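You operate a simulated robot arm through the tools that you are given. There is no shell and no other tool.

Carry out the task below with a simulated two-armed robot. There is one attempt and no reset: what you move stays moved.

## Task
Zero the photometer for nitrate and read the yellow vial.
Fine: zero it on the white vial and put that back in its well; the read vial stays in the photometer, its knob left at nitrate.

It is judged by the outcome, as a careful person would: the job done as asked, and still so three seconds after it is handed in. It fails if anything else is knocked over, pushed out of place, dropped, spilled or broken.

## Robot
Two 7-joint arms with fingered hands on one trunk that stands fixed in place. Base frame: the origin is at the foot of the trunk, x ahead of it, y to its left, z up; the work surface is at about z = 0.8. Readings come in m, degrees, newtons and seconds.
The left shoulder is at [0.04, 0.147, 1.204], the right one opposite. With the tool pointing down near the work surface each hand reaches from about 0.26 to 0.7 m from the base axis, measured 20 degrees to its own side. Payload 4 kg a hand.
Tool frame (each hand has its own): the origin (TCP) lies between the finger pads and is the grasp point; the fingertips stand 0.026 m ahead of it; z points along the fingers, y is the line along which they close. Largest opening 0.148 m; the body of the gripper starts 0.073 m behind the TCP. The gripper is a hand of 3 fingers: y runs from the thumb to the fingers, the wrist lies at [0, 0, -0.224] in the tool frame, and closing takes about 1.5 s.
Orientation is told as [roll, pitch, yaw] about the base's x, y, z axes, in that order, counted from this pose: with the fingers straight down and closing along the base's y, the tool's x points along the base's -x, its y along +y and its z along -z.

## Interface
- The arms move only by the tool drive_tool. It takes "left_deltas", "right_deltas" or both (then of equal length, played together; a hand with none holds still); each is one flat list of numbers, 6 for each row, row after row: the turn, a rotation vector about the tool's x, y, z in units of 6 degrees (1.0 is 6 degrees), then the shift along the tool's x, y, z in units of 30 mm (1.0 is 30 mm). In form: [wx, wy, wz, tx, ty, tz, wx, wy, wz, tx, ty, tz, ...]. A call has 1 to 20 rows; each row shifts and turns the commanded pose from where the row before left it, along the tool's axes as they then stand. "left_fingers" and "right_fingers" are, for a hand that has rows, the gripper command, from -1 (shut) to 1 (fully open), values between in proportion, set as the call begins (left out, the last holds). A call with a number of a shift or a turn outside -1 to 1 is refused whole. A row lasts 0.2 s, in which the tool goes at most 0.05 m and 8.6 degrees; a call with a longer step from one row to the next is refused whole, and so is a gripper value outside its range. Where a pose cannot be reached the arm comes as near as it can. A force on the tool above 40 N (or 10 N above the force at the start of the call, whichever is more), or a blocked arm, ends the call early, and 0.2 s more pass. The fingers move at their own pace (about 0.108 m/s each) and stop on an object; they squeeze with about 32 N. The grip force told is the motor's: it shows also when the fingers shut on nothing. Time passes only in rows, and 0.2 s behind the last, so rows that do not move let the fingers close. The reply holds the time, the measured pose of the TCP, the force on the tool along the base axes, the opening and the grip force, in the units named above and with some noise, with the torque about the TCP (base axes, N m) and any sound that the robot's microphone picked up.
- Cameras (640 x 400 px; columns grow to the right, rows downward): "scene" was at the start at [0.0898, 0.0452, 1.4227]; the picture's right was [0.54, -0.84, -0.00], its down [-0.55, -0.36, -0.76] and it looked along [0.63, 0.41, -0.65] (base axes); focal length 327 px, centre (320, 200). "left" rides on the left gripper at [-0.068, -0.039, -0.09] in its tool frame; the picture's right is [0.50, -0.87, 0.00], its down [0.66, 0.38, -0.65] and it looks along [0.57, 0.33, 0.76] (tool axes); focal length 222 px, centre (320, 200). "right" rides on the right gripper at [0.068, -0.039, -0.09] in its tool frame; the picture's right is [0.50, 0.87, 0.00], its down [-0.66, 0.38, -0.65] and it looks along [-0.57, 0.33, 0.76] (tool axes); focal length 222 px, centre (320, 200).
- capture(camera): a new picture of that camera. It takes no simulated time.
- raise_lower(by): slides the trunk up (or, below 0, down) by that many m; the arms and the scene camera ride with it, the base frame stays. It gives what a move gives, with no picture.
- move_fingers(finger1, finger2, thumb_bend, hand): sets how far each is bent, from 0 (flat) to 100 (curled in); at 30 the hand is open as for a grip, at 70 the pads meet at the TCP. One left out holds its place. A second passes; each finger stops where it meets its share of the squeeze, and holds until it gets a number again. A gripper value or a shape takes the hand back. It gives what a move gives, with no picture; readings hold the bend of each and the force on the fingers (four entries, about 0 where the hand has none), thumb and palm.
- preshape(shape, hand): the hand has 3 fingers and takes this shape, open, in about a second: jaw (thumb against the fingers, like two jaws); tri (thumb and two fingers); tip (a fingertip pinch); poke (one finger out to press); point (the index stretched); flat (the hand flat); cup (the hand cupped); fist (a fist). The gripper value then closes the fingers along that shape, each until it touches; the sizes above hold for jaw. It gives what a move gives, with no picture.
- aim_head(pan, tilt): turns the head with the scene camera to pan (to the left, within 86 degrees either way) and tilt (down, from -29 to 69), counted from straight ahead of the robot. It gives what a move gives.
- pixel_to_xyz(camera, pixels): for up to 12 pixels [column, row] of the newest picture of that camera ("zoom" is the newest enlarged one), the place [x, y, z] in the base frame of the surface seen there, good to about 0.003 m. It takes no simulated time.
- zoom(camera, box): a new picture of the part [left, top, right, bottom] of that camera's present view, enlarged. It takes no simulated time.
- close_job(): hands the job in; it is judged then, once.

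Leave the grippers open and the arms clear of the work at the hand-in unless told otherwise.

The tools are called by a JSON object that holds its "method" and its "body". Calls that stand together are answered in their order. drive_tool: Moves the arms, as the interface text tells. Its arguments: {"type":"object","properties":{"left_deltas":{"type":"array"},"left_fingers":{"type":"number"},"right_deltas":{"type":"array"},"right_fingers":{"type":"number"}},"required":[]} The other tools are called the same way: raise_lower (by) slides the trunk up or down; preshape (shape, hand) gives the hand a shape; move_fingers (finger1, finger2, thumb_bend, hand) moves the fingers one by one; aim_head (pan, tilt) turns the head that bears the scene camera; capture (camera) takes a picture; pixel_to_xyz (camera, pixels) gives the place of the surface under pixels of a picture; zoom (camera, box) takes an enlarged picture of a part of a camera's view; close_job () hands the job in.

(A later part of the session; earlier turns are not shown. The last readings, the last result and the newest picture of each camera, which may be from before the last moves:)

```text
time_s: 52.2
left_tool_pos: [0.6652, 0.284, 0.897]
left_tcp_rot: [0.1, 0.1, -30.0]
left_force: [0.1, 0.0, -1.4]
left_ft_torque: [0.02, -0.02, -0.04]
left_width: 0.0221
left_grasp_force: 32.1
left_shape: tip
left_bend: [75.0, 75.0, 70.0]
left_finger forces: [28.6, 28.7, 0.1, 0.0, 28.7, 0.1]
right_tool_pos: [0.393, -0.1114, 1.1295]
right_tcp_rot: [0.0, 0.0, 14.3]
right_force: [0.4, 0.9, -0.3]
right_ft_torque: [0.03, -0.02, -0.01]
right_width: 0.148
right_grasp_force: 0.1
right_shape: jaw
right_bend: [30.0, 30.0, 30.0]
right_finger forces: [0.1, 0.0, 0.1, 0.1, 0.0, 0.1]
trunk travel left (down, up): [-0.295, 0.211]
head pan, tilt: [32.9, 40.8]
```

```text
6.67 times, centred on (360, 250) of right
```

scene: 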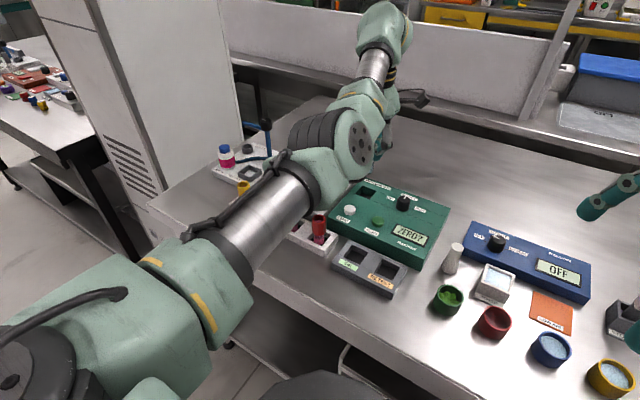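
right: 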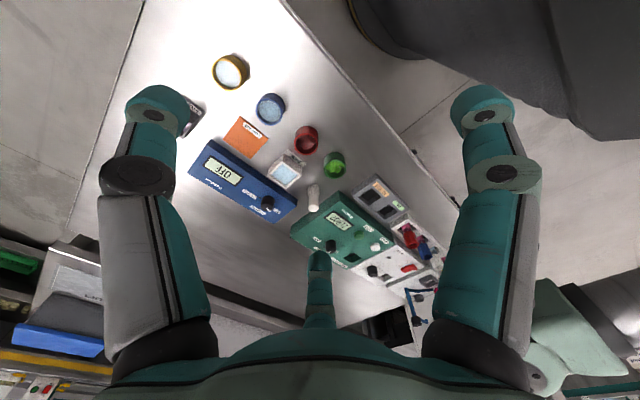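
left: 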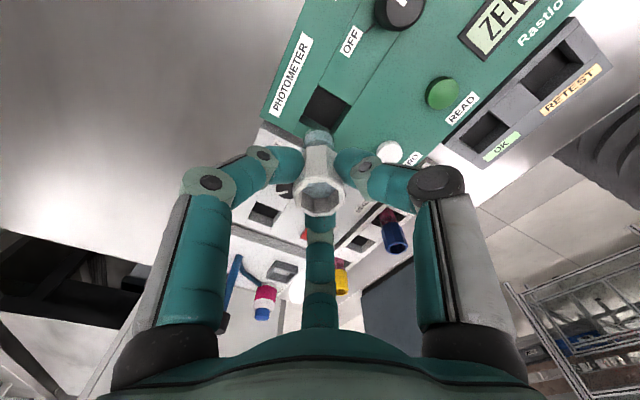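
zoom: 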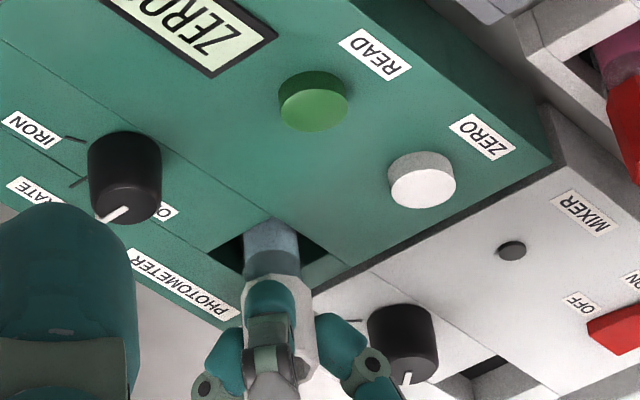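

The vial is inside the socket without touching (force near 0). I lower on in 2 mm steps, watching the vertical force.

{"method": "drive_tool", "body": {"left_deltas": [0, 0, 0, 0, 0, 0.067, 0, 0, 0, 0, 0, 0.067, 0, 0, 0, 0, 0, 0]}}

```text
time_s: 53.0
left_tool_pos: [0.6635, 0.2845, 0.8924]
left_tcp_rot: [0.0, 0.0, -29.9]
left_force: [-0.7, 0.6, -0.2]
left_ft_torque: [0.0, 0.02, 0.02]
left_width: 0.0222
left_grasp_force: 31.6
left_shape: tip
left_bend: [75.0, 75.0, 70.0]
left_finger forces: [28.6, 28.7, 0.1, 0.0, 28.8, 0.0]
right_tool_pos: [0.3948, -0.1116, 1.1277]
right_tcp_rot: [0.0, 0.0, 14.4]
right_force: [0.2, -0.2, -1.0]
right_ft_torque: [0.04, 0.02, 0.0]
right_width: 0.1481
right_grasp_force: 0.0
right_shape: jaw
right_bend: [30.0, 30.0, 30.0]
right_finger forces: [0.0, 0.1, 0.2, 0.1, 0.1, 0.1]
trunk travel left (down, up): [-0.295, 0.211]
head pan, tilt: [32.9, 40.8]
```

Still no contact at z=0.892; another 2 mm, then 1 mm steps.

{"method": "drive_tool", "body": {"left_deltas": [0, 0, 0, 0, 0, 0.05, 0, 0, 0, 0, 0, 0.05, 0, 0, 0, 0, 0, 0]}}

```text
time_s: 53.8
left_tool_pos: [0.6639, 0.2843, 0.8903]
left_tcp_rot: [0.0, 0.1, -30.0]
left_force: [-0.7, -0.5, -0.9]
left_ft_torque: [0.01, -0.01, -0.05]
left_width: 0.0221
left_grasp_force: 31.4
left_shape: tip
left_bend: [75.0, 75.0, 70.0]
left_finger forces: [28.7, 28.6, 0.0, 0.1, 28.7, 0.0]
right_tool_pos: [0.393, -0.1109, 1.128]
right_tcp_rot: [0.0, 0.0, 14.4]
right_force: [-0.2, -0.9, -0.1]
right_ft_torque: [0.0, 0.03, 0.0]
right_width: 0.1477
right_grasp_force: 0.0
right_shape: jaw
right_bend: [30.0, 30.0, 30.0]
right_finger forces: [0.1, 0.0, 0.0, 0.1, 0.1, 0.0]
trunk travel left (down, up): [-0.295, 0.211]
head pan, tilt: [32.9, 40.8]
```

{"method": "drive_tool", "body": {"left_deltas": [0, 0, 0, 0, 0, 0.05, 0, 0, 0, 0, 0, 0.05, 0, 0, 0, 0, 0, 0]}}

{"method": "zoom", "body": {"camera": "right", "box": [320, 220, 400, 280]}}

```text
time_s: 54.6
left_tool_pos: [0.6642, 0.285, 0.8896]
left_tcp_rot: [0.1, -0.1, -30.0]
left_force: [0.3, 0.9, 6.9]
left_ft_torque: [-0.01, -0.05, 0.02]
left_width: 0.0224
left_grasp_force: 32.2
left_shape: tip
left_bend: [75.0, 75.0, 70.0]
left_finger forces: [30.0, 30.2, 0.0, 0.0, 29.6, 0.1]
right_tool_pos: [0.3927, -0.1122, 1.1283]
right_tcp_rot: [0.1, 0.1, 14.4]
right_force: [-0.4, 0.7, 0.4]
right_ft_torque: [0.02, -0.04, -0.04]
right_width: 0.1481
right_grasp_force: 0.0
right_shape: jaw
right_bend: [30.0, 30.0, 30.0]
right_finger forces: [0.2, 0.0, 0.0, 0.0, 0.1, 0.1]
trunk travel left (down, up): [-0.295, 0.211]
head pan, tilt: [32.9, 40.8]
```

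```text
6.67 times, centred on (360, 250) of right
```

zoom: 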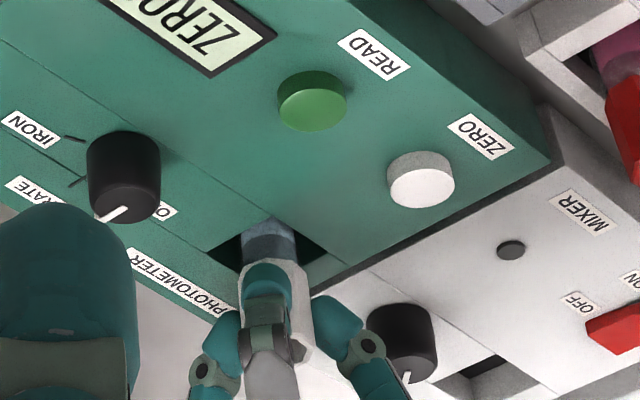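

Contact: +6.9 N at z≈0.8895, the vial stands on the socket's floor. I open the fingers to 0.05 and rise straight up.

{"method": "drive_tool", "body": {"left_deltas": [0, 0, 0, 0, 0, 0, 0, 0, 0, 0, 0, 0, 0, 0, 0, 0, 0, 0, 0, 0, 0, 0, 0, 0], "left_fingers": -0.324}}

{"method": "zoom", "body": {"camera": "left", "box": [240, 110, 400, 250]}}

```text
time_s: 55.6
left_tool_pos: [0.6645, 0.2846, 0.8868]
left_tcp_rot: [0.0, 0.0, -29.9]
left_force: [0.1, 0.1, 0.1]
left_ft_torque: [0.01, 0.01, 0.02]
left_width: 0.0495
left_grasp_force: 0.1
left_shape: tip
left_bend: [77.0, 77.0, 70.0]
left_finger forces: [0.0, 0.0, 0.1, 0.0, 0.0, 0.1]
right_tool_pos: [0.3935, -0.1109, 1.1288]
right_tcp_rot: [0.1, -0.1, 14.4]
right_force: [-0.5, 0.5, -0.2]
right_ft_torque: [0.03, -0.01, 0.02]
right_width: 0.1481
right_grasp_force: 0.0
right_shape: jaw
right_bend: [30.0, 30.0, 30.0]
right_finger forces: [0.1, 0.1, 0.0, 0.0, 0.0, 0.0]
trunk travel left (down, up): [-0.295, 0.211]
head pan, tilt: [32.9, 40.8]
```

```text
2.86 times, centred on (320, 180) of left
```

zoom: 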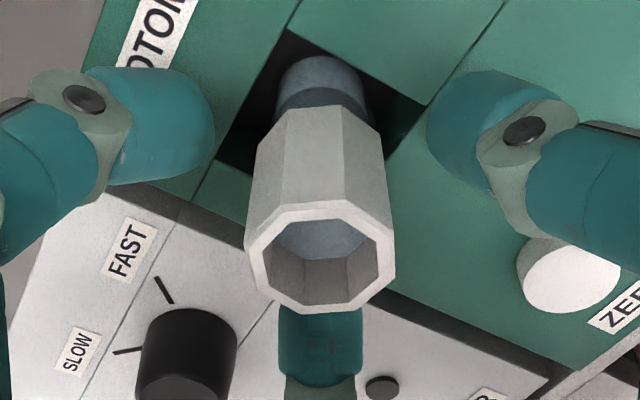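

The vial stands upright in the socket, released. I rise to z≈0.99, then look down for the ZERO button.

{"method": "drive_tool", "body": {"left_deltas": [0, 0, 0, 0, 0, -0.5, 0, 0, 0, 0, 0, -0.7, 0, 0, 0, 0, 0, -0.7, 0, 0, 0, 0, 0, -0.7, 0, 0, 0, 0, 0, -0.7, 0, 0, 0, 0, 0, 0]}}

{"method": "zoom", "body": {"camera": "right", "box": [320, 210, 420, 280]}}

{"method": "capture", "body": {"camera": "left"}}

```text
time_s: 57.0
left_tool_pos: [0.6649, 0.2836, 0.9865]
left_tcp_rot: [0.0, 0.0, -30.0]
left_force: [-0.1, -0.4, -0.6]
left_ft_torque: [0.01, 0.01, 0.03]
left_width: 0.0498
left_grasp_force: 0.1
left_shape: tip
left_bend: [77.0, 77.0, 70.0]
left_finger forces: [0.1, 0.0, 0.0, 0.0, 0.0, 0.0]
right_tool_pos: [0.3937, -0.1118, 1.1291]
right_tcp_rot: [-0.1, 0.0, 14.4]
right_force: [0.0, -0.4, -0.1]
right_ft_torque: [-0.01, -0.01, -0.01]
right_width: 0.148
right_grasp_force: 0.1
right_shape: jaw
right_bend: [30.0, 30.0, 30.0]
right_finger forces: [0.0, 0.0, 0.1, 0.0, 0.1, 0.0]
trunk travel left (down, up): [-0.295, 0.211]
head pan, tilt: [32.9, 40.8]
```

```text
5.71 times, centred on (370, 245) of right
```

zoom: 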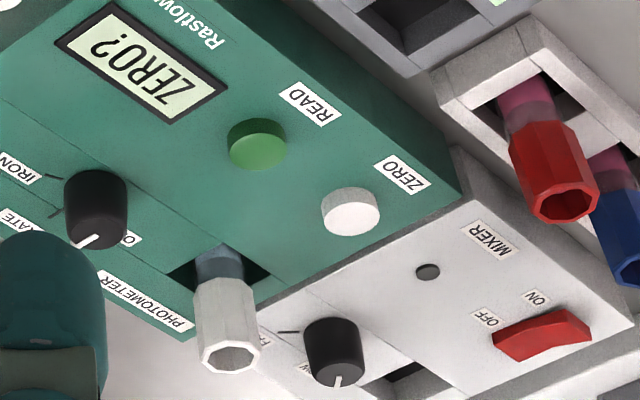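

```text
taken
```

left: 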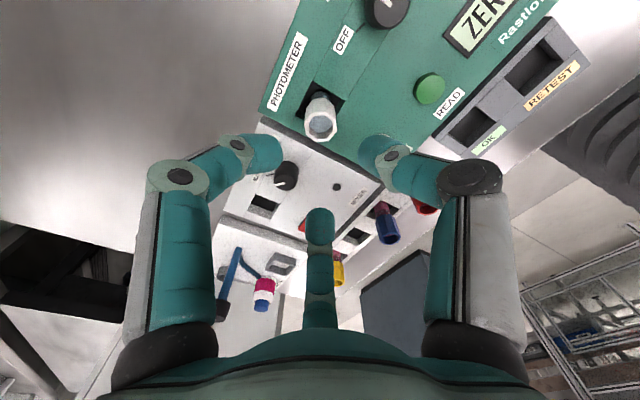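

The white vial stands in the socket. I measure the ZERO button's top face ((351,218) in this right zoom) and READ ((258,152)).

{"method": "zoom", "body": {"camera": "right", "box": [320, 210, 420, 280]}}

{"method": "pixel_to_xyz", "body": {"camera": "zoom", "pixels": [[351, 218], [326, 215], [376, 215], [350, 204], [352, 232], [258, 152], [234, 150], [284, 150], [257, 138], [259, 166], [228, 355], [335, 375]]}}

```text
5.71 times, centred on (370, 245) of right
```

zoom: 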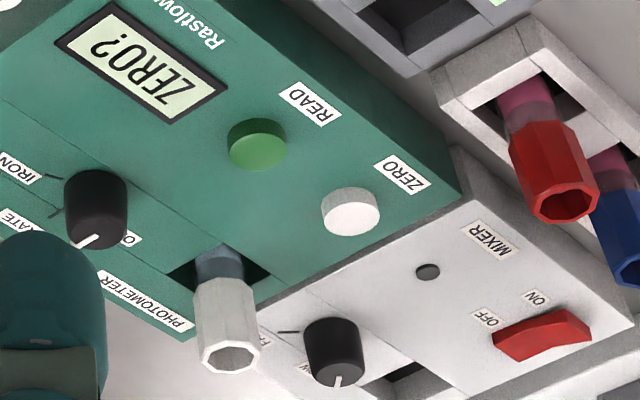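

```text
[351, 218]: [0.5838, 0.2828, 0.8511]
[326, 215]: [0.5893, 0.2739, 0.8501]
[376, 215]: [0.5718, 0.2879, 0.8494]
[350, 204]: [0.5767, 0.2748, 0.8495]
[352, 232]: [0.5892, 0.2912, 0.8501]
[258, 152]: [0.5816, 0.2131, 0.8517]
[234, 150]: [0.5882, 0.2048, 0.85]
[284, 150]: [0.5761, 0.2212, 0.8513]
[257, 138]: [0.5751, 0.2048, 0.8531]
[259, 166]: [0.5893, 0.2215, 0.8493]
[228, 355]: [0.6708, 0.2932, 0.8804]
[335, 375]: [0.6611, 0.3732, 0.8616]
```

ZERO ≈ (0.583, 0.282, 0.850), READ ≈ (0.582, 0.214, 0.850). I turn the hand to yaw −90° (so no knuckle faces the vial), move over ZERO and shut the fingers to press with the joined tips.

{"method": "drive_tool", "body": {"left_deltas": [0, 0, 1, 0, 0, 0, 0, 0, 1, 0, 0, 0, 0, 0, 1, 0, 0, 0, 0, 0, 1, 0, 0, 0, 0, 0, 1, 0, 0, 0, 0, 0, 1, 0, 0, 0, 0, 0, 1, 0, 0, 0, 0, 0, 1, 0, 0, 0, 0, 0, 1, 0, 0, 0, 0, 0, 1, 0, 0, 0, 0, 0, 0, -0.02, -0.91, 0, 0, 0, 0, -0.02, -0.91, 0, 0, 0, 0, -0.01, -0.91, 0, 0, 0, 0, 0, 0, 0], "left_fingers": -1}}

{"method": "capture", "body": {"camera": "left"}}

{"method": "zoom", "body": {"camera": "right", "box": [320, 200, 440, 290]}}

```text
time_s: 60.0
left_tool_pos: [0.5814, 0.2822, 0.9863]
left_tcp_rot: [0.0, 0.0, -90.0]
left_force: [-1.0, -0.5, -1.0]
left_ft_torque: [0.01, 0.01, 0.02]
left_width: 0.0
left_grasp_force: 32.2
left_shape: tip
left_bend: [70.0, 70.0, 70.0]
left_finger forces: [0.1, 0.0, 0.0, 0.0, 0.0, 0.0]
right_tool_pos: [0.3939, -0.1123, 1.1283]
right_tcp_rot: [0.0, 0.1, 14.4]
right_force: [-1.1, -0.2, -0.2]
right_ft_torque: [-0.01, 0.01, 0.02]
right_width: 0.1477
right_grasp_force: 0.1
right_shape: jaw
right_bend: [30.0, 30.0, 30.0]
right_finger forces: [0.1, 0.0, 0.0, 0.0, 0.1, 0.0]
trunk travel left (down, up): [-0.295, 0.211]
head pan, tilt: [32.9, 40.8]
```

```text
taken
```

left: 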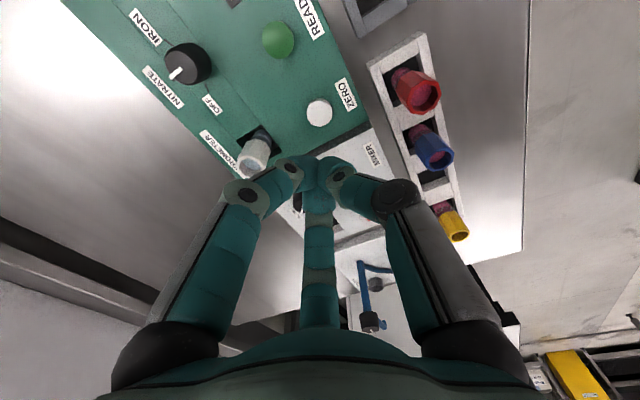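

```text
4.44 times, centred on (380, 245) of right
```

zoom: 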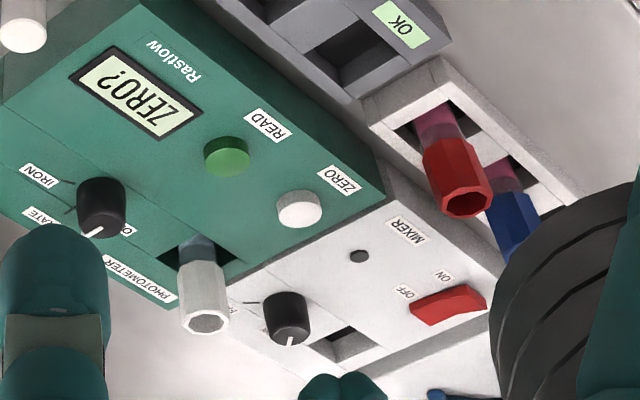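

The ZERO button appears at (319,112), exactly below the TCP. I go down to z≈0.886, just above contact.

{"method": "drive_tool", "body": {"left_deltas": [0, 0, 0, 0, 0.03, 0.7, 0, 0, 0, 0, 0, 0.7, 0, 0, 0, 0, 0, 0.7, 0, 0, 0, 0, 0, 0.7, 0, 0, 0, 0, 0, 0.53, 0, 0, 0, 0, 0, 0]}}

{"method": "capture", "body": {"camera": "left"}}

{"method": "zoom", "body": {"camera": "right", "box": [320, 200, 440, 290]}}

{"method": "zoom", "body": {"camera": "scene", "box": [270, 130, 430, 290]}}

```text
time_s: 61.4
left_tool_pos: [0.5835, 0.283, 0.8862]
left_tcp_rot: [0.0, 0.1, -89.9]
left_force: [0.4, -0.1, -0.4]
left_ft_torque: [-0.02, -0.01, 0.02]
left_width: 0.0001
left_grasp_force: 31.7
left_shape: tip
left_bend: [70.0, 70.0, 70.0]
left_finger forces: [0.0, 0.0, 0.1, 0.1, 0.1, 0.0]
right_tool_pos: [0.3943, -0.113, 1.1274]
right_tcp_rot: [0.0, 0.0, 14.4]
right_force: [0.0, 0.1, -0.3]
right_ft_torque: [0.02, -0.02, -0.04]
right_width: 0.1481
right_grasp_force: 0.1
right_shape: jaw
right_bend: [30.0, 30.0, 30.0]
right_finger forces: [0.0, 0.0, 0.0, 0.1, 0.0, 0.1]
trunk travel left (down, up): [-0.295, 0.211]
head pan, tilt: [32.9, 40.8]
```

```text
taken
```

left: 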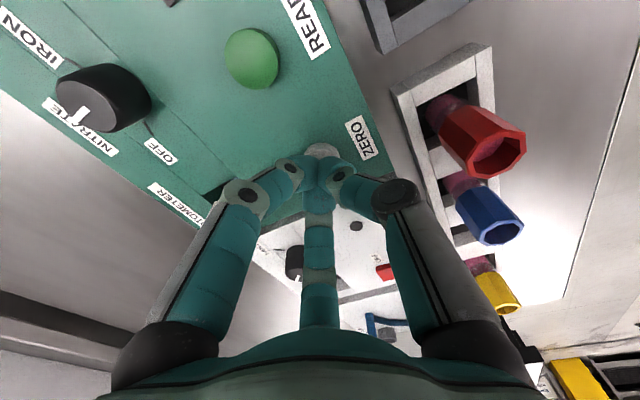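

```text
4.44 times, centred on (380, 245) of right
```

zoom: 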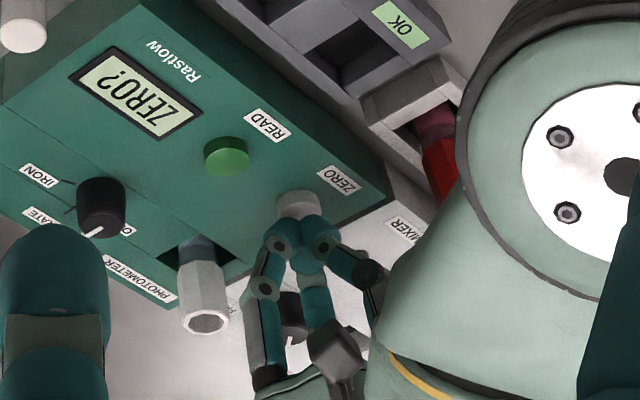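

```text
2.50 times, centred on (350, 210) of scene
```

zoom: 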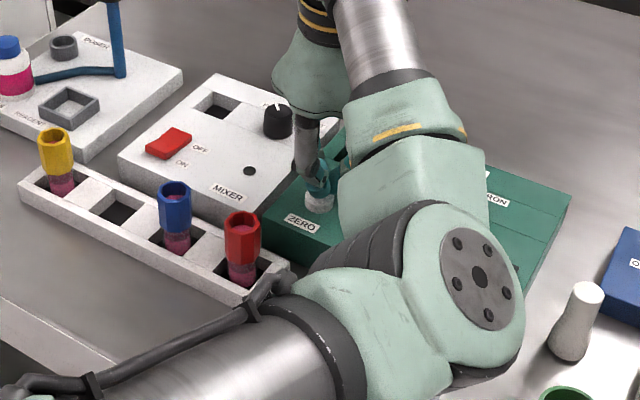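

The tips are right above ZERO; the vial is untouched. I check the elbow's heights before pressing (scene zoom pixels (440,270), (300,290), (400,380)).

{"method": "pixel_to_xyz", "body": {"camera": "zoom", "pixels": [[440, 240], [480, 275], [350, 240], [265, 290], [320, 320], [470, 370], [240, 312]]}}

```text
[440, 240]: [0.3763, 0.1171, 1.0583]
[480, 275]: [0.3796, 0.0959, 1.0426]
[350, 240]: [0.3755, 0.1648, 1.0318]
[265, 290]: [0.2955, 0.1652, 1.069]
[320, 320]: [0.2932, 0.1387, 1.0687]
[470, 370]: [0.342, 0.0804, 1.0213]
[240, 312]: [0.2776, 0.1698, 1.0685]
```

The elbow is at z≈1.0 and far from the vials. Now I press down in 3 mm rows to z≈0.874 and look at the display.

{"method": "drive_tool", "body": {"left_deltas": [0, 0, 0, 0, 0, 0.1, 0, 0, 0, 0, 0, 0.1, 0, 0, 0, 0, 0, 0.1, 0, 0, 0, 0, 0, 0.1, 0, 0, 0, 0, 0, 0]}}

{"method": "zoom", "body": {"camera": "right", "box": [320, 200, 440, 290]}}

```text
time_s: 62.6
left_tool_pos: [0.5838, 0.2823, 0.8743]
left_tcp_rot: [0.1, 0.1, -89.9]
left_force: [0.9, 0.1, 4.5]
left_ft_torque: [-0.01, -0.03, -0.01]
left_width: 0.0
left_grasp_force: 31.9
left_shape: tip
left_bend: [70.0, 70.0, 70.0]
left_finger forces: [0.1, 0.0, 0.0, 0.0, 0.0, 0.0]
right_tool_pos: [0.3926, -0.1135, 1.1282]
right_tcp_rot: [0.0, 0.1, 14.4]
right_force: [-0.2, 1.0, 0.5]
right_ft_torque: [0.0, 0.0, 0.0]
right_width: 0.1478
right_grasp_force: 0.1
right_shape: jaw
right_bend: [30.0, 30.0, 30.0]
right_finger forces: [0.0, 0.0, 0.0, 0.0, 0.0, 0.0]
trunk travel left (down, up): [-0.295, 0.211]
head pan, tilt: [32.9, 40.8]
heard: click
```

```text
4.44 times, centred on (380, 245) of right
```

zoom: 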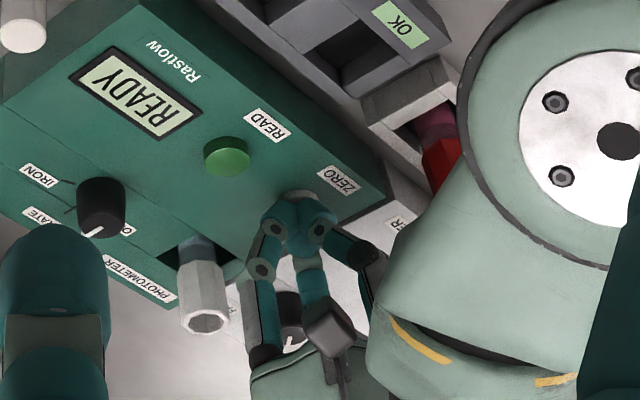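

A click was heard and the display now reads "READY" — it's zeroed. I rise straight up to z≈0.986 and check the display again.

{"method": "drive_tool", "body": {"left_deltas": [0, 0, 0, 0, 0, -0.4, 0, 0, 0, 0, 0, -0.8, 0, 0, 0, 0, 0, -0.85, 0, 0, 0, 0, 0, -0.85, 0, 0, 0, 0, 0, -0.83, 0, 0, 0, 0, 0, 0]}}

{"method": "zoom", "body": {"camera": "right", "box": [320, 200, 440, 290]}}

{"method": "capture", "body": {"camera": "left"}}

```text
time_s: 64.0
left_tool_pos: [0.5838, 0.2824, 0.987]
left_tcp_rot: [0.1, 0.0, -89.8]
left_force: [-0.7, -0.2, 0.0]
left_ft_torque: [-0.01, 0.01, -0.01]
left_width: 0.0
left_grasp_force: 32.2
left_shape: tip
left_bend: [70.0, 70.0, 70.0]
left_finger forces: [0.0, 0.0, 0.0, 0.0, 0.0, 0.0]
right_tool_pos: [0.395, -0.1123, 1.1285]
right_tcp_rot: [-0.1, 0.0, 14.5]
right_force: [-0.1, -0.2, 0.2]
right_ft_torque: [-0.04, -0.01, 0.0]
right_width: 0.1479
right_grasp_force: 0.0
right_shape: jaw
right_bend: [30.0, 30.0, 30.0]
right_finger forces: [0.1, 0.0, 0.0, 0.0, 0.1, 0.0]
trunk travel left (down, up): [-0.295, 0.211]
head pan, tilt: [32.9, 40.8]
```

```text
4.44 times, centred on (380, 245) of right
```

zoom: 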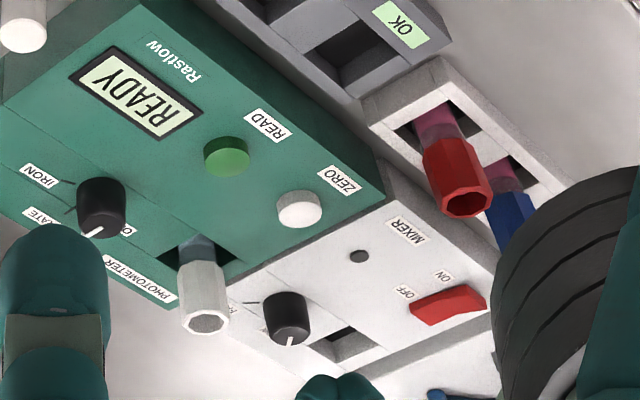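

```text
taken
```

left: 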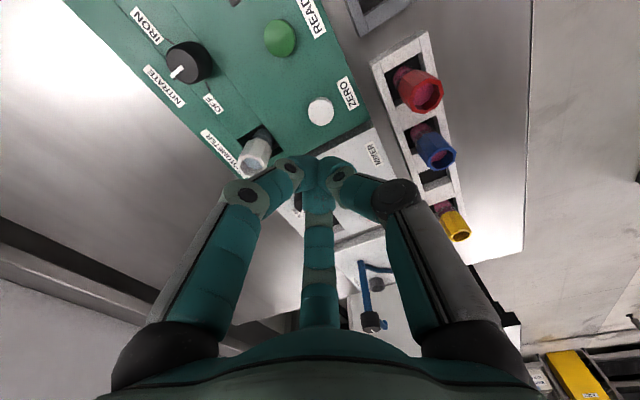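

READY persists after release. Now to fetch the white vial: I go back over the socket (0.665, 0.285), turn to yaw −30°, and open the fingers to 0.05.

{"method": "drive_tool", "body": {"left_deltas": [0, 0, 0, 0.03, 0.9, 0, 0, 0, 0, 0.03, 0.9, 0, 0, 0, 0, 0.02, 0.9, 0, 0, 0, -1, 0, 0, 0, 0, 0, -1, 0, 0, 0, 0, 0, -1, 0, 0, 0, 0, 0, -1, 0, 0, 0, 0, 0, -1, 0, 0, 0, 0, 0, -1, 0, 0, 0, 0, 0, -1, 0, 0, 0, 0, 0, -1, 0, 0, 0, 0, 0, -1, 0, 0, 0, 0, 0, -1, 0, 0, 0, 0, 0, 0, 0, 0, 0], "left_fingers": -0.324}}

{"method": "capture", "body": {"camera": "left"}}

{"method": "zoom", "body": {"camera": "left", "box": [270, 70, 380, 180]}}

```text
time_s: 67.0
left_tool_pos: [0.6645, 0.284, 0.9854]
left_tcp_rot: [0.0, 0.0, -29.8]
left_force: [1.2, -0.3, 0.9]
left_ft_torque: [0.03, 0.01, 0.05]
left_width: 0.0498
left_grasp_force: 0.1
left_shape: tip
left_bend: [77.0, 77.0, 70.0]
left_finger forces: [0.0, 0.1, 0.0, 0.1, 0.1, 0.0]
right_tool_pos: [0.394, -0.1128, 1.1281]
right_tcp_rot: [0.0, 0.0, 14.4]
right_force: [-0.1, 0.2, 0.4]
right_ft_torque: [-0.03, 0.01, 0.0]
right_width: 0.1479
right_grasp_force: 0.1
right_shape: jaw
right_bend: [30.0, 30.0, 30.0]
right_finger forces: [0.0, 0.0, 0.0, 0.0, 0.0, 0.0]
trunk travel left (down, up): [-0.295, 0.211]
head pan, tilt: [32.9, 40.8]
```

```text
taken
```

left: 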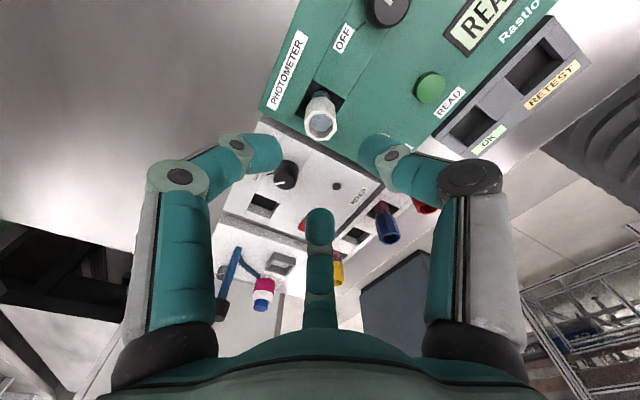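

```text
3.64 times, centred on (325, 125) of left
```

zoom: 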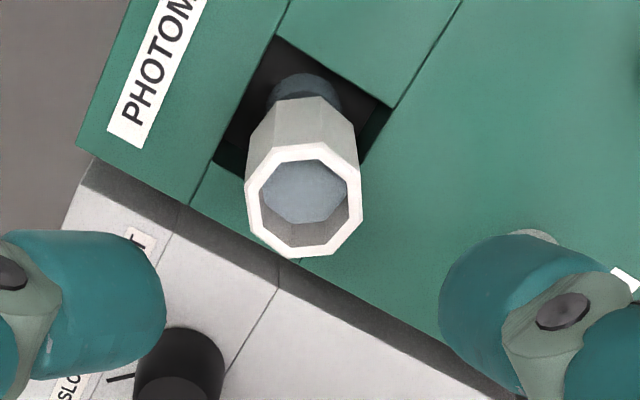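

The vial's rim centre is at about (320,125), within ~2–3 mm of the TCP's axis. I go down to z≈0.889 with a tiny correction.

{"method": "drive_tool", "body": {"left_deltas": [0, 0, 0, -0.045, -0.012, 0.7, 0, 0, 0, 0, 0, 0.7, 0, 0, 0, 0, 0, 0.7, 0, 0, 0, 0, 0, 0.6, 0, 0, 0, 0, 0, 0.5, 0, 0, 0, 0, 0, 0]}}

{"method": "zoom", "body": {"camera": "left", "box": [240, 110, 400, 250]}}

```text
time_s: 68.4
left_tool_pos: [0.6649, 0.2841, 0.8918]
left_tcp_rot: [0.0, 0.0, -29.9]
left_force: [0.8, 0.3, -0.1]
left_ft_torque: [-0.05, -0.01, -0.01]
left_width: 0.0498
left_grasp_force: 0.1
left_shape: tip
left_bend: [77.0, 77.0, 70.0]
left_finger forces: [0.0, 0.0, 0.0, 0.1, 0.1, 0.0]
right_tool_pos: [0.3922, -0.1121, 1.1277]
right_tcp_rot: [0.0, 0.0, 14.5]
right_force: [0.2, -0.9, -1.1]
right_ft_torque: [0.02, -0.01, 0.0]
right_width: 0.1479
right_grasp_force: 0.2
right_shape: jaw
right_bend: [30.0, 30.0, 30.0]
right_finger forces: [0.1, 0.0, 0.1, 0.0, 0.0, 0.1]
trunk travel left (down, up): [-0.295, 0.211]
head pan, tilt: [32.9, 40.8]
```

```text
2.86 times, centred on (320, 180) of left
```

zoom: 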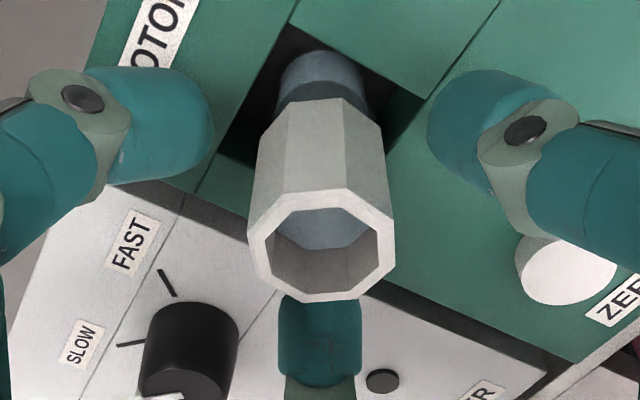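

The cap is centred between the tips. I go 2 mm lower and close.

{"method": "drive_tool", "body": {"left_deltas": [0, 0, 0, 0, 0, 0.08, 0, 0, 0, 0, 0, 0]}}

{"method": "drive_tool", "body": {"left_deltas": [0, 0, 0, 0, 0, 0, 0, 0, 0, 0, 0, 0, 0, 0, 0, 0, 0, 0, 0, 0, 0, 0, 0, 0, 0, 0, 0, 0, 0, 0], "left_fingers": -1}}

{"method": "zoom", "body": {"camera": "left", "box": [240, 110, 400, 250]}}

```text
time_s: 69.0
left_tool_pos: [0.6642, 0.2839, 0.8881]
left_tcp_rot: [0.0, -0.1, -29.9]
left_force: [-0.2, -0.2, -0.6]
left_ft_torque: [0.01, 0.03, -0.01]
left_width: 0.05
left_grasp_force: 0.0
left_shape: tip
left_bend: [77.0, 77.0, 70.0]
left_finger forces: [0.0, 0.0, 0.0, 0.0, 0.0, 0.1]
right_tool_pos: [0.3934, -0.1121, 1.1287]
right_tcp_rot: [0.0, 0.0, 14.3]
right_force: [0.3, -0.3, -0.7]
right_ft_torque: [0.02, -0.01, -0.01]
right_width: 0.1481
right_grasp_force: 0.1
right_shape: jaw
right_bend: [30.0, 30.0, 30.0]
right_finger forces: [0.1, 0.0, 0.0, 0.0, 0.0, 0.0]
trunk travel left (down, up): [-0.295, 0.211]
head pan, tilt: [32.9, 40.8]
```

```text
time_s: 70.2
left_tool_pos: [0.6638, 0.2842, 0.8879]
left_tcp_rot: [0.0, -0.1, -29.9]
left_force: [-0.8, 0.6, 0.2]
left_ft_torque: [0.0, 0.01, 0.02]
left_width: 0.0221
left_grasp_force: 31.6
left_shape: tip
left_bend: [75.0, 75.0, 70.0]
left_finger forces: [28.6, 28.9, 0.1, 0.1, 28.9, 0.0]
right_tool_pos: [0.3934, -0.1115, 1.1276]
right_tcp_rot: [0.1, 0.0, 14.4]
right_force: [-0.7, -0.4, 0.6]
right_ft_torque: [-0.04, -0.02, 0.03]
right_width: 0.1477
right_grasp_force: 0.1
right_shape: jaw
right_bend: [30.0, 30.0, 30.0]
right_finger forces: [0.0, 0.1, 0.1, 0.1, 0.1, 0.0]
trunk travel left (down, up): [-0.295, 0.211]
head pan, tilt: [32.9, 40.8]
```

```text
2.86 times, centred on (320, 180) of left
```

zoom: 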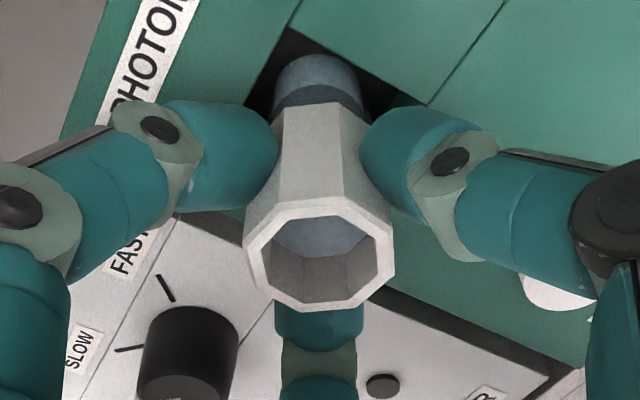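

Gripped (width 0.022). I lift slowly to z≈0.97 and carry the white vial back over its well at (0.496, 0.448).

{"method": "drive_tool", "body": {"left_deltas": [0, 0, 0, 0, 0, -0.3, 0, 0, 0, 0, 0, -0.5, 0, 0, 0, 0, 0, -0.6, 0, 0, 0, 0, 0, -0.7, 0, 0, 0, 0, 0, -0.65, 0, 0, 0, 0.68, 0.173, 0, 0, 0, 0, 0.68, 0.173, 0, 0, 0, 0, 0.68, 0.173, 0, 0, 0, 0, 0.68, 0.173, 0, 0, 0, 0, 0.68, 0.173, 0, 0, 0, 0, 0.68, 0.173, 0, 0, 0, 0, 0.68, 0.173, 0, 0, 0, 0, 0.68, 0.173, 0, 0, 0, 0, 0.68, 0.173, 0, 0, 0, 0, 0.68, 0.173, 0, 0, 0, 0, 0.7, 0.18, 0, 0, 0, 0, 0, 0, 0]}}

{"method": "capture", "body": {"camera": "left"}}

{"method": "zoom", "body": {"camera": "left", "box": [260, 60, 380, 180]}}

{"method": "capture", "body": {"camera": "scene"}}

```text
time_s: 73.8
left_tool_pos: [0.499, 0.4459, 0.9699]
left_tcp_rot: [0.0, 0.0, -29.9]
left_force: [-0.4, 0.9, 0.5]
left_ft_torque: [0.04, -0.04, 0.02]
left_width: 0.0219
left_grasp_force: 32.1
left_shape: tip
left_bend: [75.0, 75.0, 70.0]
left_finger forces: [28.7, 28.8, 0.0, 0.1, 28.7, 0.0]
right_tool_pos: [0.3926, -0.1127, 1.1272]
right_tcp_rot: [0.0, 0.0, 14.4]
right_force: [-0.3, 0.2, 0.2]
right_ft_torque: [0.0, -0.02, -0.02]
right_width: 0.1478
right_grasp_force: 0.1
right_shape: jaw
right_bend: [30.0, 30.0, 30.0]
right_finger forces: [0.0, 0.0, 0.1, 0.2, 0.0, 0.1]
trunk travel left (down, up): [-0.295, 0.211]
head pan, tilt: [32.9, 40.8]
```

```text
taken
```

left: 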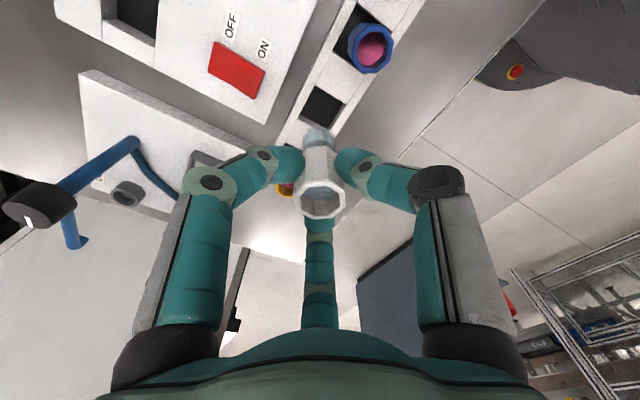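

```text
3.33 times, centred on (320, 120) of left
```

zoom: 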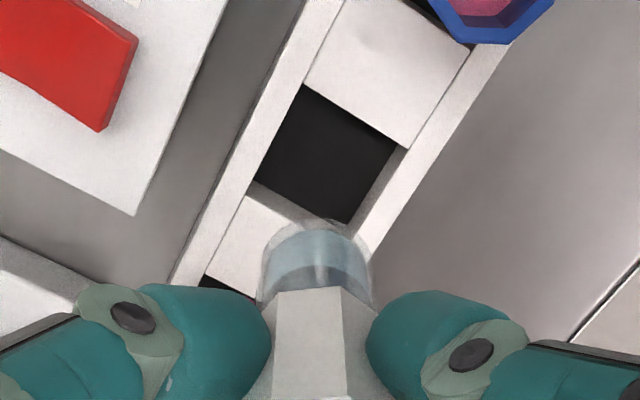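

```text
taken
```

scene: 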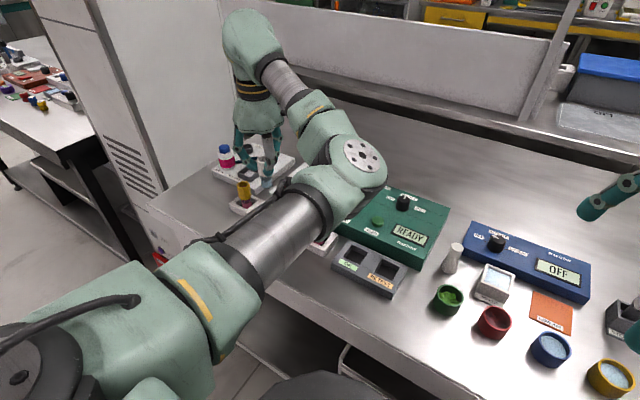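

The empty white well is visible at (325,107). I measure its corners in the zoom: (303,86), (406,148), (254,182), (352,232), and floor (320,150).

{"method": "zoom", "body": {"camera": "left", "box": [260, 60, 380, 180]}}

{"method": "pixel_to_xyz", "body": {"camera": "zoom", "pixels": [[301, 83], [410, 148], [248, 184], [353, 238], [325, 150], [300, 120], [270, 200], [300, 215], [360, 215], [380, 180], [355, 110], [240, 210]]}}

```text
3.33 times, centred on (320, 120) of left
```

zoom: 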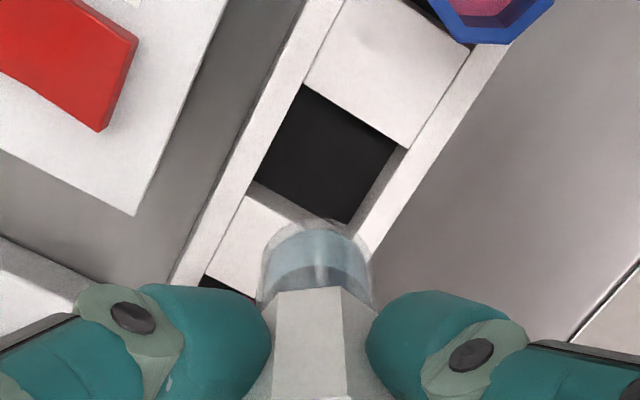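

```text
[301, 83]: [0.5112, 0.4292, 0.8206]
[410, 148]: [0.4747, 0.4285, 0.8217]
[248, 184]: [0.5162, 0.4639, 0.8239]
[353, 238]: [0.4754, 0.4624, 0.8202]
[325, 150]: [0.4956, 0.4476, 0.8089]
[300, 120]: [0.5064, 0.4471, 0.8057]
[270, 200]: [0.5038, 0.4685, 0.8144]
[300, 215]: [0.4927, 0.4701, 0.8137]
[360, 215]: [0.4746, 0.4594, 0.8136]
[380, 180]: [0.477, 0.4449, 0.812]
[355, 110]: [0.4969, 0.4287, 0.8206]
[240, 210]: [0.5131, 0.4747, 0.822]
```

The well spans x 0.475–0.513, y 0.429–0.468: centre (0.494, 0.448). I shift by (−4.5, +2.5) mm and lower to z≈0.907 (bottom ~15 mm above the rack top), then check.

{"method": "drive_tool", "body": {"left_deltas": [0, 0, 0, 0.17, 0, 0, 0, 0, 0, 0, 0, 0.7, 0, 0, 0, 0, 0, 0.7, 0, 0, 0, 0, 0, 0.7, 0, 0, 0, 0, 0, 0]}}

{"method": "zoom", "body": {"camera": "left", "box": [250, 70, 390, 210]}}

{"method": "zoom", "body": {"camera": "scene", "box": [210, 110, 330, 220]}}

```text
time_s: 75.0
left_tool_pos: [0.4956, 0.4493, 0.9078]
left_tcp_rot: [-0.1, -0.1, -29.9]
left_force: [0.0, 0.1, 0.3]
left_ft_torque: [0.0, 0.03, 0.0]
left_width: 0.0219
left_grasp_force: 31.9
left_shape: tip
left_bend: [75.0, 75.0, 70.0]
left_finger forces: [28.7, 28.8, 0.0, 0.0, 28.7, 0.0]
right_tool_pos: [0.3936, -0.1131, 1.1285]
right_tcp_rot: [0.0, 0.0, 14.3]
right_force: [0.4, 0.1, 0.4]
right_ft_torque: [0.03, -0.01, 0.0]
right_width: 0.148
right_grasp_force: 0.1
right_shape: jaw
right_bend: [30.0, 30.0, 30.0]
right_finger forces: [0.0, 0.0, 0.0, 0.0, 0.1, 0.0]
trunk travel left (down, up): [-0.295, 0.211]
head pan, tilt: [32.9, 40.8]
```

```text
2.86 times, centred on (320, 140) of left
```

zoom: 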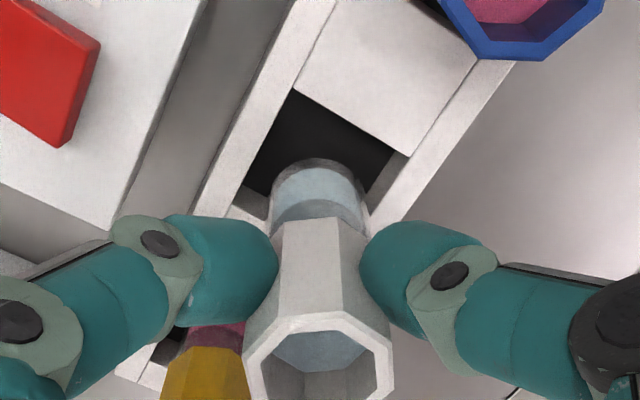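

```text
3.64 times, centred on (270, 165) of scene
```

zoom: 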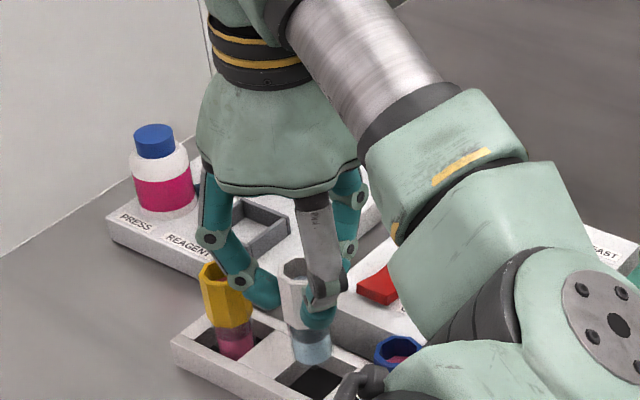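

The vial lines up with its well. I lower to z≈0.881.

{"method": "drive_tool", "body": {"left_deltas": [0, 0, 0, 0, 0, 0.25, 0, 0, 0, 0, 0, 0.25, 0, 0, 0, 0, 0, 0.25, 0, 0, 0, 0, 0, 0.13, 0, 0, 0, 0, 0, 0]}}

{"method": "zoom", "body": {"camera": "left", "box": [250, 70, 390, 210]}}

```text
time_s: 76.2
left_tool_pos: [0.4943, 0.4491, 0.8814]
left_tcp_rot: [0.0, 0.0, -29.9]
left_force: [-0.1, 0.0, -0.1]
left_ft_torque: [0.01, 0.03, 0.0]
left_width: 0.0218
left_grasp_force: 32.0
left_shape: tip
left_bend: [75.0, 75.0, 70.0]
left_finger forces: [28.7, 28.8, 0.0, 0.0, 28.8, 0.0]
right_tool_pos: [0.3942, -0.1122, 1.1292]
right_tcp_rot: [-0.1, 0.0, 14.5]
right_force: [-0.3, 0.1, 0.0]
right_ft_torque: [0.04, -0.01, 0.0]
right_width: 0.1478
right_grasp_force: 0.1
right_shape: jaw
right_bend: [30.0, 30.0, 30.0]
right_finger forces: [0.0, 0.0, 0.0, 0.0, 0.0, 0.0]
trunk travel left (down, up): [-0.295, 0.211]
head pan, tilt: [32.9, 40.8]
```

```text
2.86 times, centred on (320, 140) of left
```

zoom: 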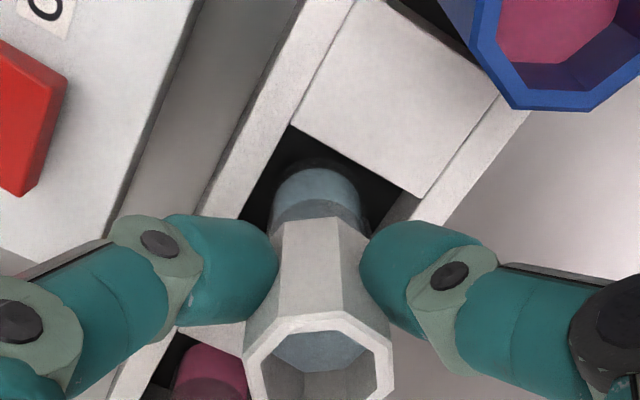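

The vial is in its well, no contact yet. I go down in 1.5 mm rows until the floor is felt.

{"method": "drive_tool", "body": {"left_deltas": [0, 0, 0, 0, 0, 0.05, 0, 0, 0, 0, 0, 0.05, 0, 0, 0, 0, 0, 0]}}

```text
time_s: 77.0
left_tool_pos: [0.494, 0.4501, 0.8775]
left_tcp_rot: [-0.1, 0.0, -29.9]
left_force: [0.0, 0.3, -0.8]
left_ft_torque: [0.01, -0.01, 0.05]
left_width: 0.0219
left_grasp_force: 31.9
left_shape: tip
left_bend: [75.0, 75.0, 70.0]
left_finger forces: [28.7, 28.9, 0.0, 0.0, 28.7, 0.0]
right_tool_pos: [0.3938, -0.1121, 1.128]
right_tcp_rot: [0.0, 0.0, 14.3]
right_force: [0.0, -0.2, -0.8]
right_ft_torque: [-0.01, 0.0, -0.06]
right_width: 0.1478
right_grasp_force: 0.0
right_shape: jaw
right_bend: [30.0, 30.0, 30.0]
right_finger forces: [0.1, 0.0, 0.0, 0.0, 0.1, 0.0]
trunk travel left (down, up): [-0.295, 0.211]
head pan, tilt: [32.9, 40.8]
```

{"method": "drive_tool", "body": {"left_deltas": [0, 0, 0, 0, 0, 0.05, 0, 0, 0, 0, 0, 0]}}

```text
time_s: 77.6
left_tool_pos: [0.4941, 0.4499, 0.8762]
left_tcp_rot: [0.0, 0.0, -29.9]
left_force: [0.3, 0.4, -1.2]
left_ft_torque: [-0.02, 0.01, 0.0]
left_width: 0.0216
left_grasp_force: 32.5
left_shape: tip
left_bend: [75.0, 75.0, 70.0]
left_finger forces: [28.8, 28.8, 0.0, 0.0, 28.8, 0.1]
right_tool_pos: [0.3941, -0.1119, 1.1276]
right_tcp_rot: [0.1, 0.0, 14.4]
right_force: [0.0, 0.5, 0.4]
right_ft_torque: [-0.03, -0.02, 0.0]
right_width: 0.1478
right_grasp_force: 0.1
right_shape: jaw
right_bend: [30.0, 30.0, 30.0]
right_finger forces: [0.0, 0.0, 0.1, 0.0, 0.0, 0.0]
trunk travel left (down, up): [-0.295, 0.211]
head pan, tilt: [32.9, 40.8]
```

Still no contact at z=0.876; another 1.5 mm.

{"method": "drive_tool", "body": {"left_deltas": [0, 0, 0, 0, 0, 0.05, 0, 0, 0, 0, 0, 0]}}

```text
time_s: 78.2
left_tool_pos: [0.4952, 0.4497, 0.8742]
left_tcp_rot: [0.0, 0.0, -29.8]
left_force: [0.4, -0.1, 1.5]
left_ft_torque: [0.05, -0.01, -0.02]
left_width: 0.0219
left_grasp_force: 32.2
left_shape: tip
left_bend: [75.0, 75.0, 70.0]
left_finger forces: [28.8, 29.1, 0.1, 0.1, 28.9, 0.1]
right_tool_pos: [0.3944, -0.1128, 1.128]
right_tcp_rot: [0.0, 0.0, 14.3]
right_force: [-0.9, 0.1, -0.1]
right_ft_torque: [-0.01, 0.03, -0.01]
right_width: 0.1481
right_grasp_force: 0.1
right_shape: jaw
right_bend: [30.0, 30.0, 30.0]
right_finger forces: [0.1, 0.0, 0.0, 0.0, 0.0, 0.0]
trunk travel left (down, up): [-0.295, 0.211]
head pan, tilt: [32.9, 40.8]
```

First light touch (+1.5 N) at z=0.874. One more millimetre to seat it.

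{"method": "drive_tool", "body": {"left_deltas": [0, 0, 0, 0, 0, 0.03, 0, 0, 0, 0, 0, 0]}}

```text
time_s: 78.8
left_tool_pos: [0.4931, 0.4483, 0.8749]
left_tcp_rot: [0.2, -0.1, -29.9]
left_force: [0.3, 0.5, 7.1]
left_ft_torque: [0.02, 0.0, -0.01]
left_width: 0.0221
left_grasp_force: 32.3
left_shape: tip
left_bend: [75.0, 75.0, 70.0]
left_finger forces: [30.1, 30.1, 0.0, 0.1, 29.6, 0.0]
right_tool_pos: [0.3939, -0.1128, 1.1293]
right_tcp_rot: [0.0, -0.1, 14.4]
right_force: [0.6, 0.7, -0.4]
right_ft_torque: [0.0, 0.01, 0.01]
right_width: 0.1479
right_grasp_force: 0.1
right_shape: jaw
right_bend: [30.0, 30.0, 30.0]
right_finger forces: [0.1, 0.1, 0.1, 0.0, 0.0, 0.0]
trunk travel left (down, up): [-0.295, 0.211]
head pan, tilt: [32.9, 40.8]
```

Seated (7 N). I open the fingers to 0.05 and check before rising.

{"method": "drive_tool", "body": {"left_deltas": [0, 0, 0, 0, 0, 0, 0, 0, 0, 0, 0, 0, 0, 0, 0, 0, 0, 0, 0, 0, 0, 0, 0, 0], "left_fingers": -0.324}}

{"method": "zoom", "body": {"camera": "left", "box": [240, 110, 400, 250]}}

```text
time_s: 79.8
left_tool_pos: [0.494, 0.4486, 0.873]
left_tcp_rot: [0.0, 0.0, -29.9]
left_force: [0.1, 0.0, 0.3]
left_ft_torque: [-0.04, -0.02, -0.02]
left_width: 0.0497
left_grasp_force: 0.1
left_shape: tip
left_bend: [77.0, 77.0, 70.0]
left_finger forces: [0.0, 0.0, 0.1, 0.1, 0.0, 0.0]
right_tool_pos: [0.3944, -0.1115, 1.129]
right_tcp_rot: [0.0, 0.0, 14.5]
right_force: [0.0, -0.5, -0.1]
right_ft_torque: [0.04, 0.0, 0.03]
right_width: 0.1479
right_grasp_force: 0.0
right_shape: jaw
right_bend: [30.0, 30.0, 30.0]
right_finger forces: [0.0, 0.1, 0.0, 0.1, 0.0, 0.0]
trunk travel left (down, up): [-0.295, 0.211]
head pan, tilt: [32.9, 40.8]
```

```text
2.86 times, centred on (320, 180) of left
```

zoom: 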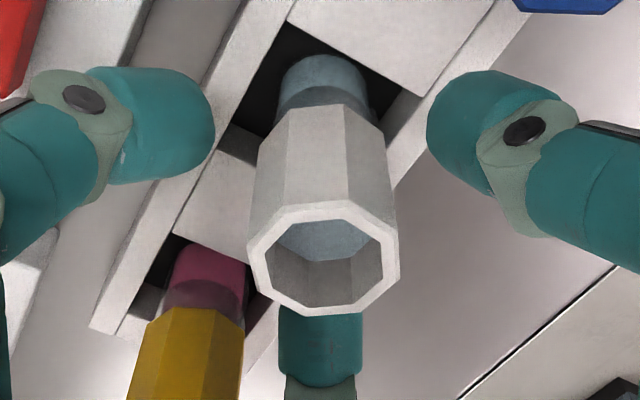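

The white vial stands upright in its well. I rise to z≈1.0 and shift over the yellow vial at about (0.496, 0.518).

{"method": "drive_tool", "body": {"left_deltas": [0, 0, 0, 0, 0, -0.5, 0, 0, 0, 0, 0, -0.9, 0, 0, 0, 0, 0, -0.95, 0, 0, 0, 0, 0, -0.95, 0, 0, 0, 0, 0, -0.95, 0, 0, 0, 0.367, 0.68, 0, 0, 0, 0, 0.367, 0.68, 0, 0, 0, 0, 0.367, 0.68, 0, 0, 0, 0, 0, 0, 0]}}

{"method": "capture", "body": {"camera": "left"}}

{"method": "zoom", "body": {"camera": "left", "box": [265, 50, 385, 180]}}

{"method": "capture", "body": {"camera": "scene"}}

```text
time_s: 81.8
left_tool_pos: [0.4966, 0.5174, 1.0017]
left_tcp_rot: [0.0, 0.0, -29.9]
left_force: [0.5, -0.1, -1.0]
left_ft_torque: [-0.01, 0.02, 0.01]
left_width: 0.0497
left_grasp_force: 0.1
left_shape: tip
left_bend: [77.0, 77.0, 70.0]
left_finger forces: [0.0, 0.0, 0.0, 0.0, 0.1, 0.1]
right_tool_pos: [0.3933, -0.112, 1.1268]
right_tcp_rot: [0.0, 0.0, 14.4]
right_force: [-0.2, -0.1, 0.6]
right_ft_torque: [0.0, 0.0, -0.02]
right_width: 0.1477
right_grasp_force: 0.1
right_shape: jaw
right_bend: [30.0, 30.0, 30.0]
right_finger forces: [0.0, 0.1, 0.0, 0.1, 0.0, 0.0]
trunk travel left (down, up): [-0.295, 0.211]
head pan, tilt: [32.9, 40.8]
```

```text
taken
```

left: 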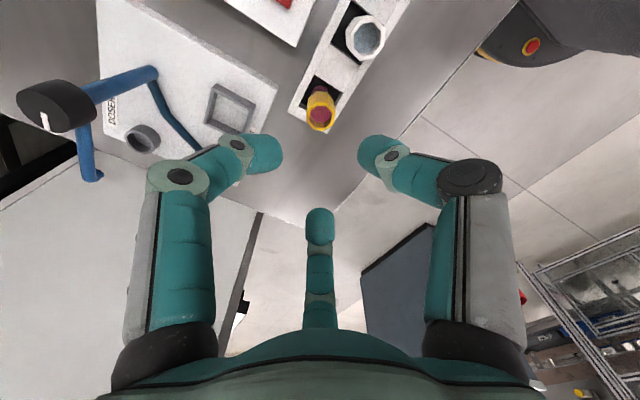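

```text
3.08 times, centred on (325, 115) of left
```

zoom: 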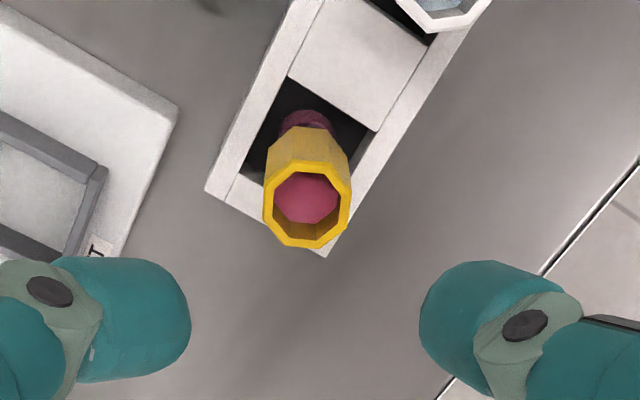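

```text
taken
```

scene: 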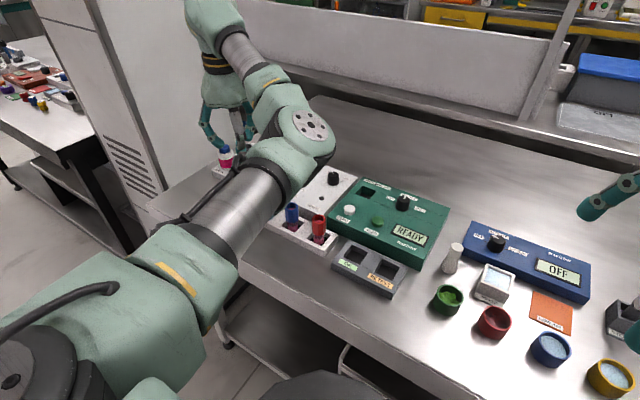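

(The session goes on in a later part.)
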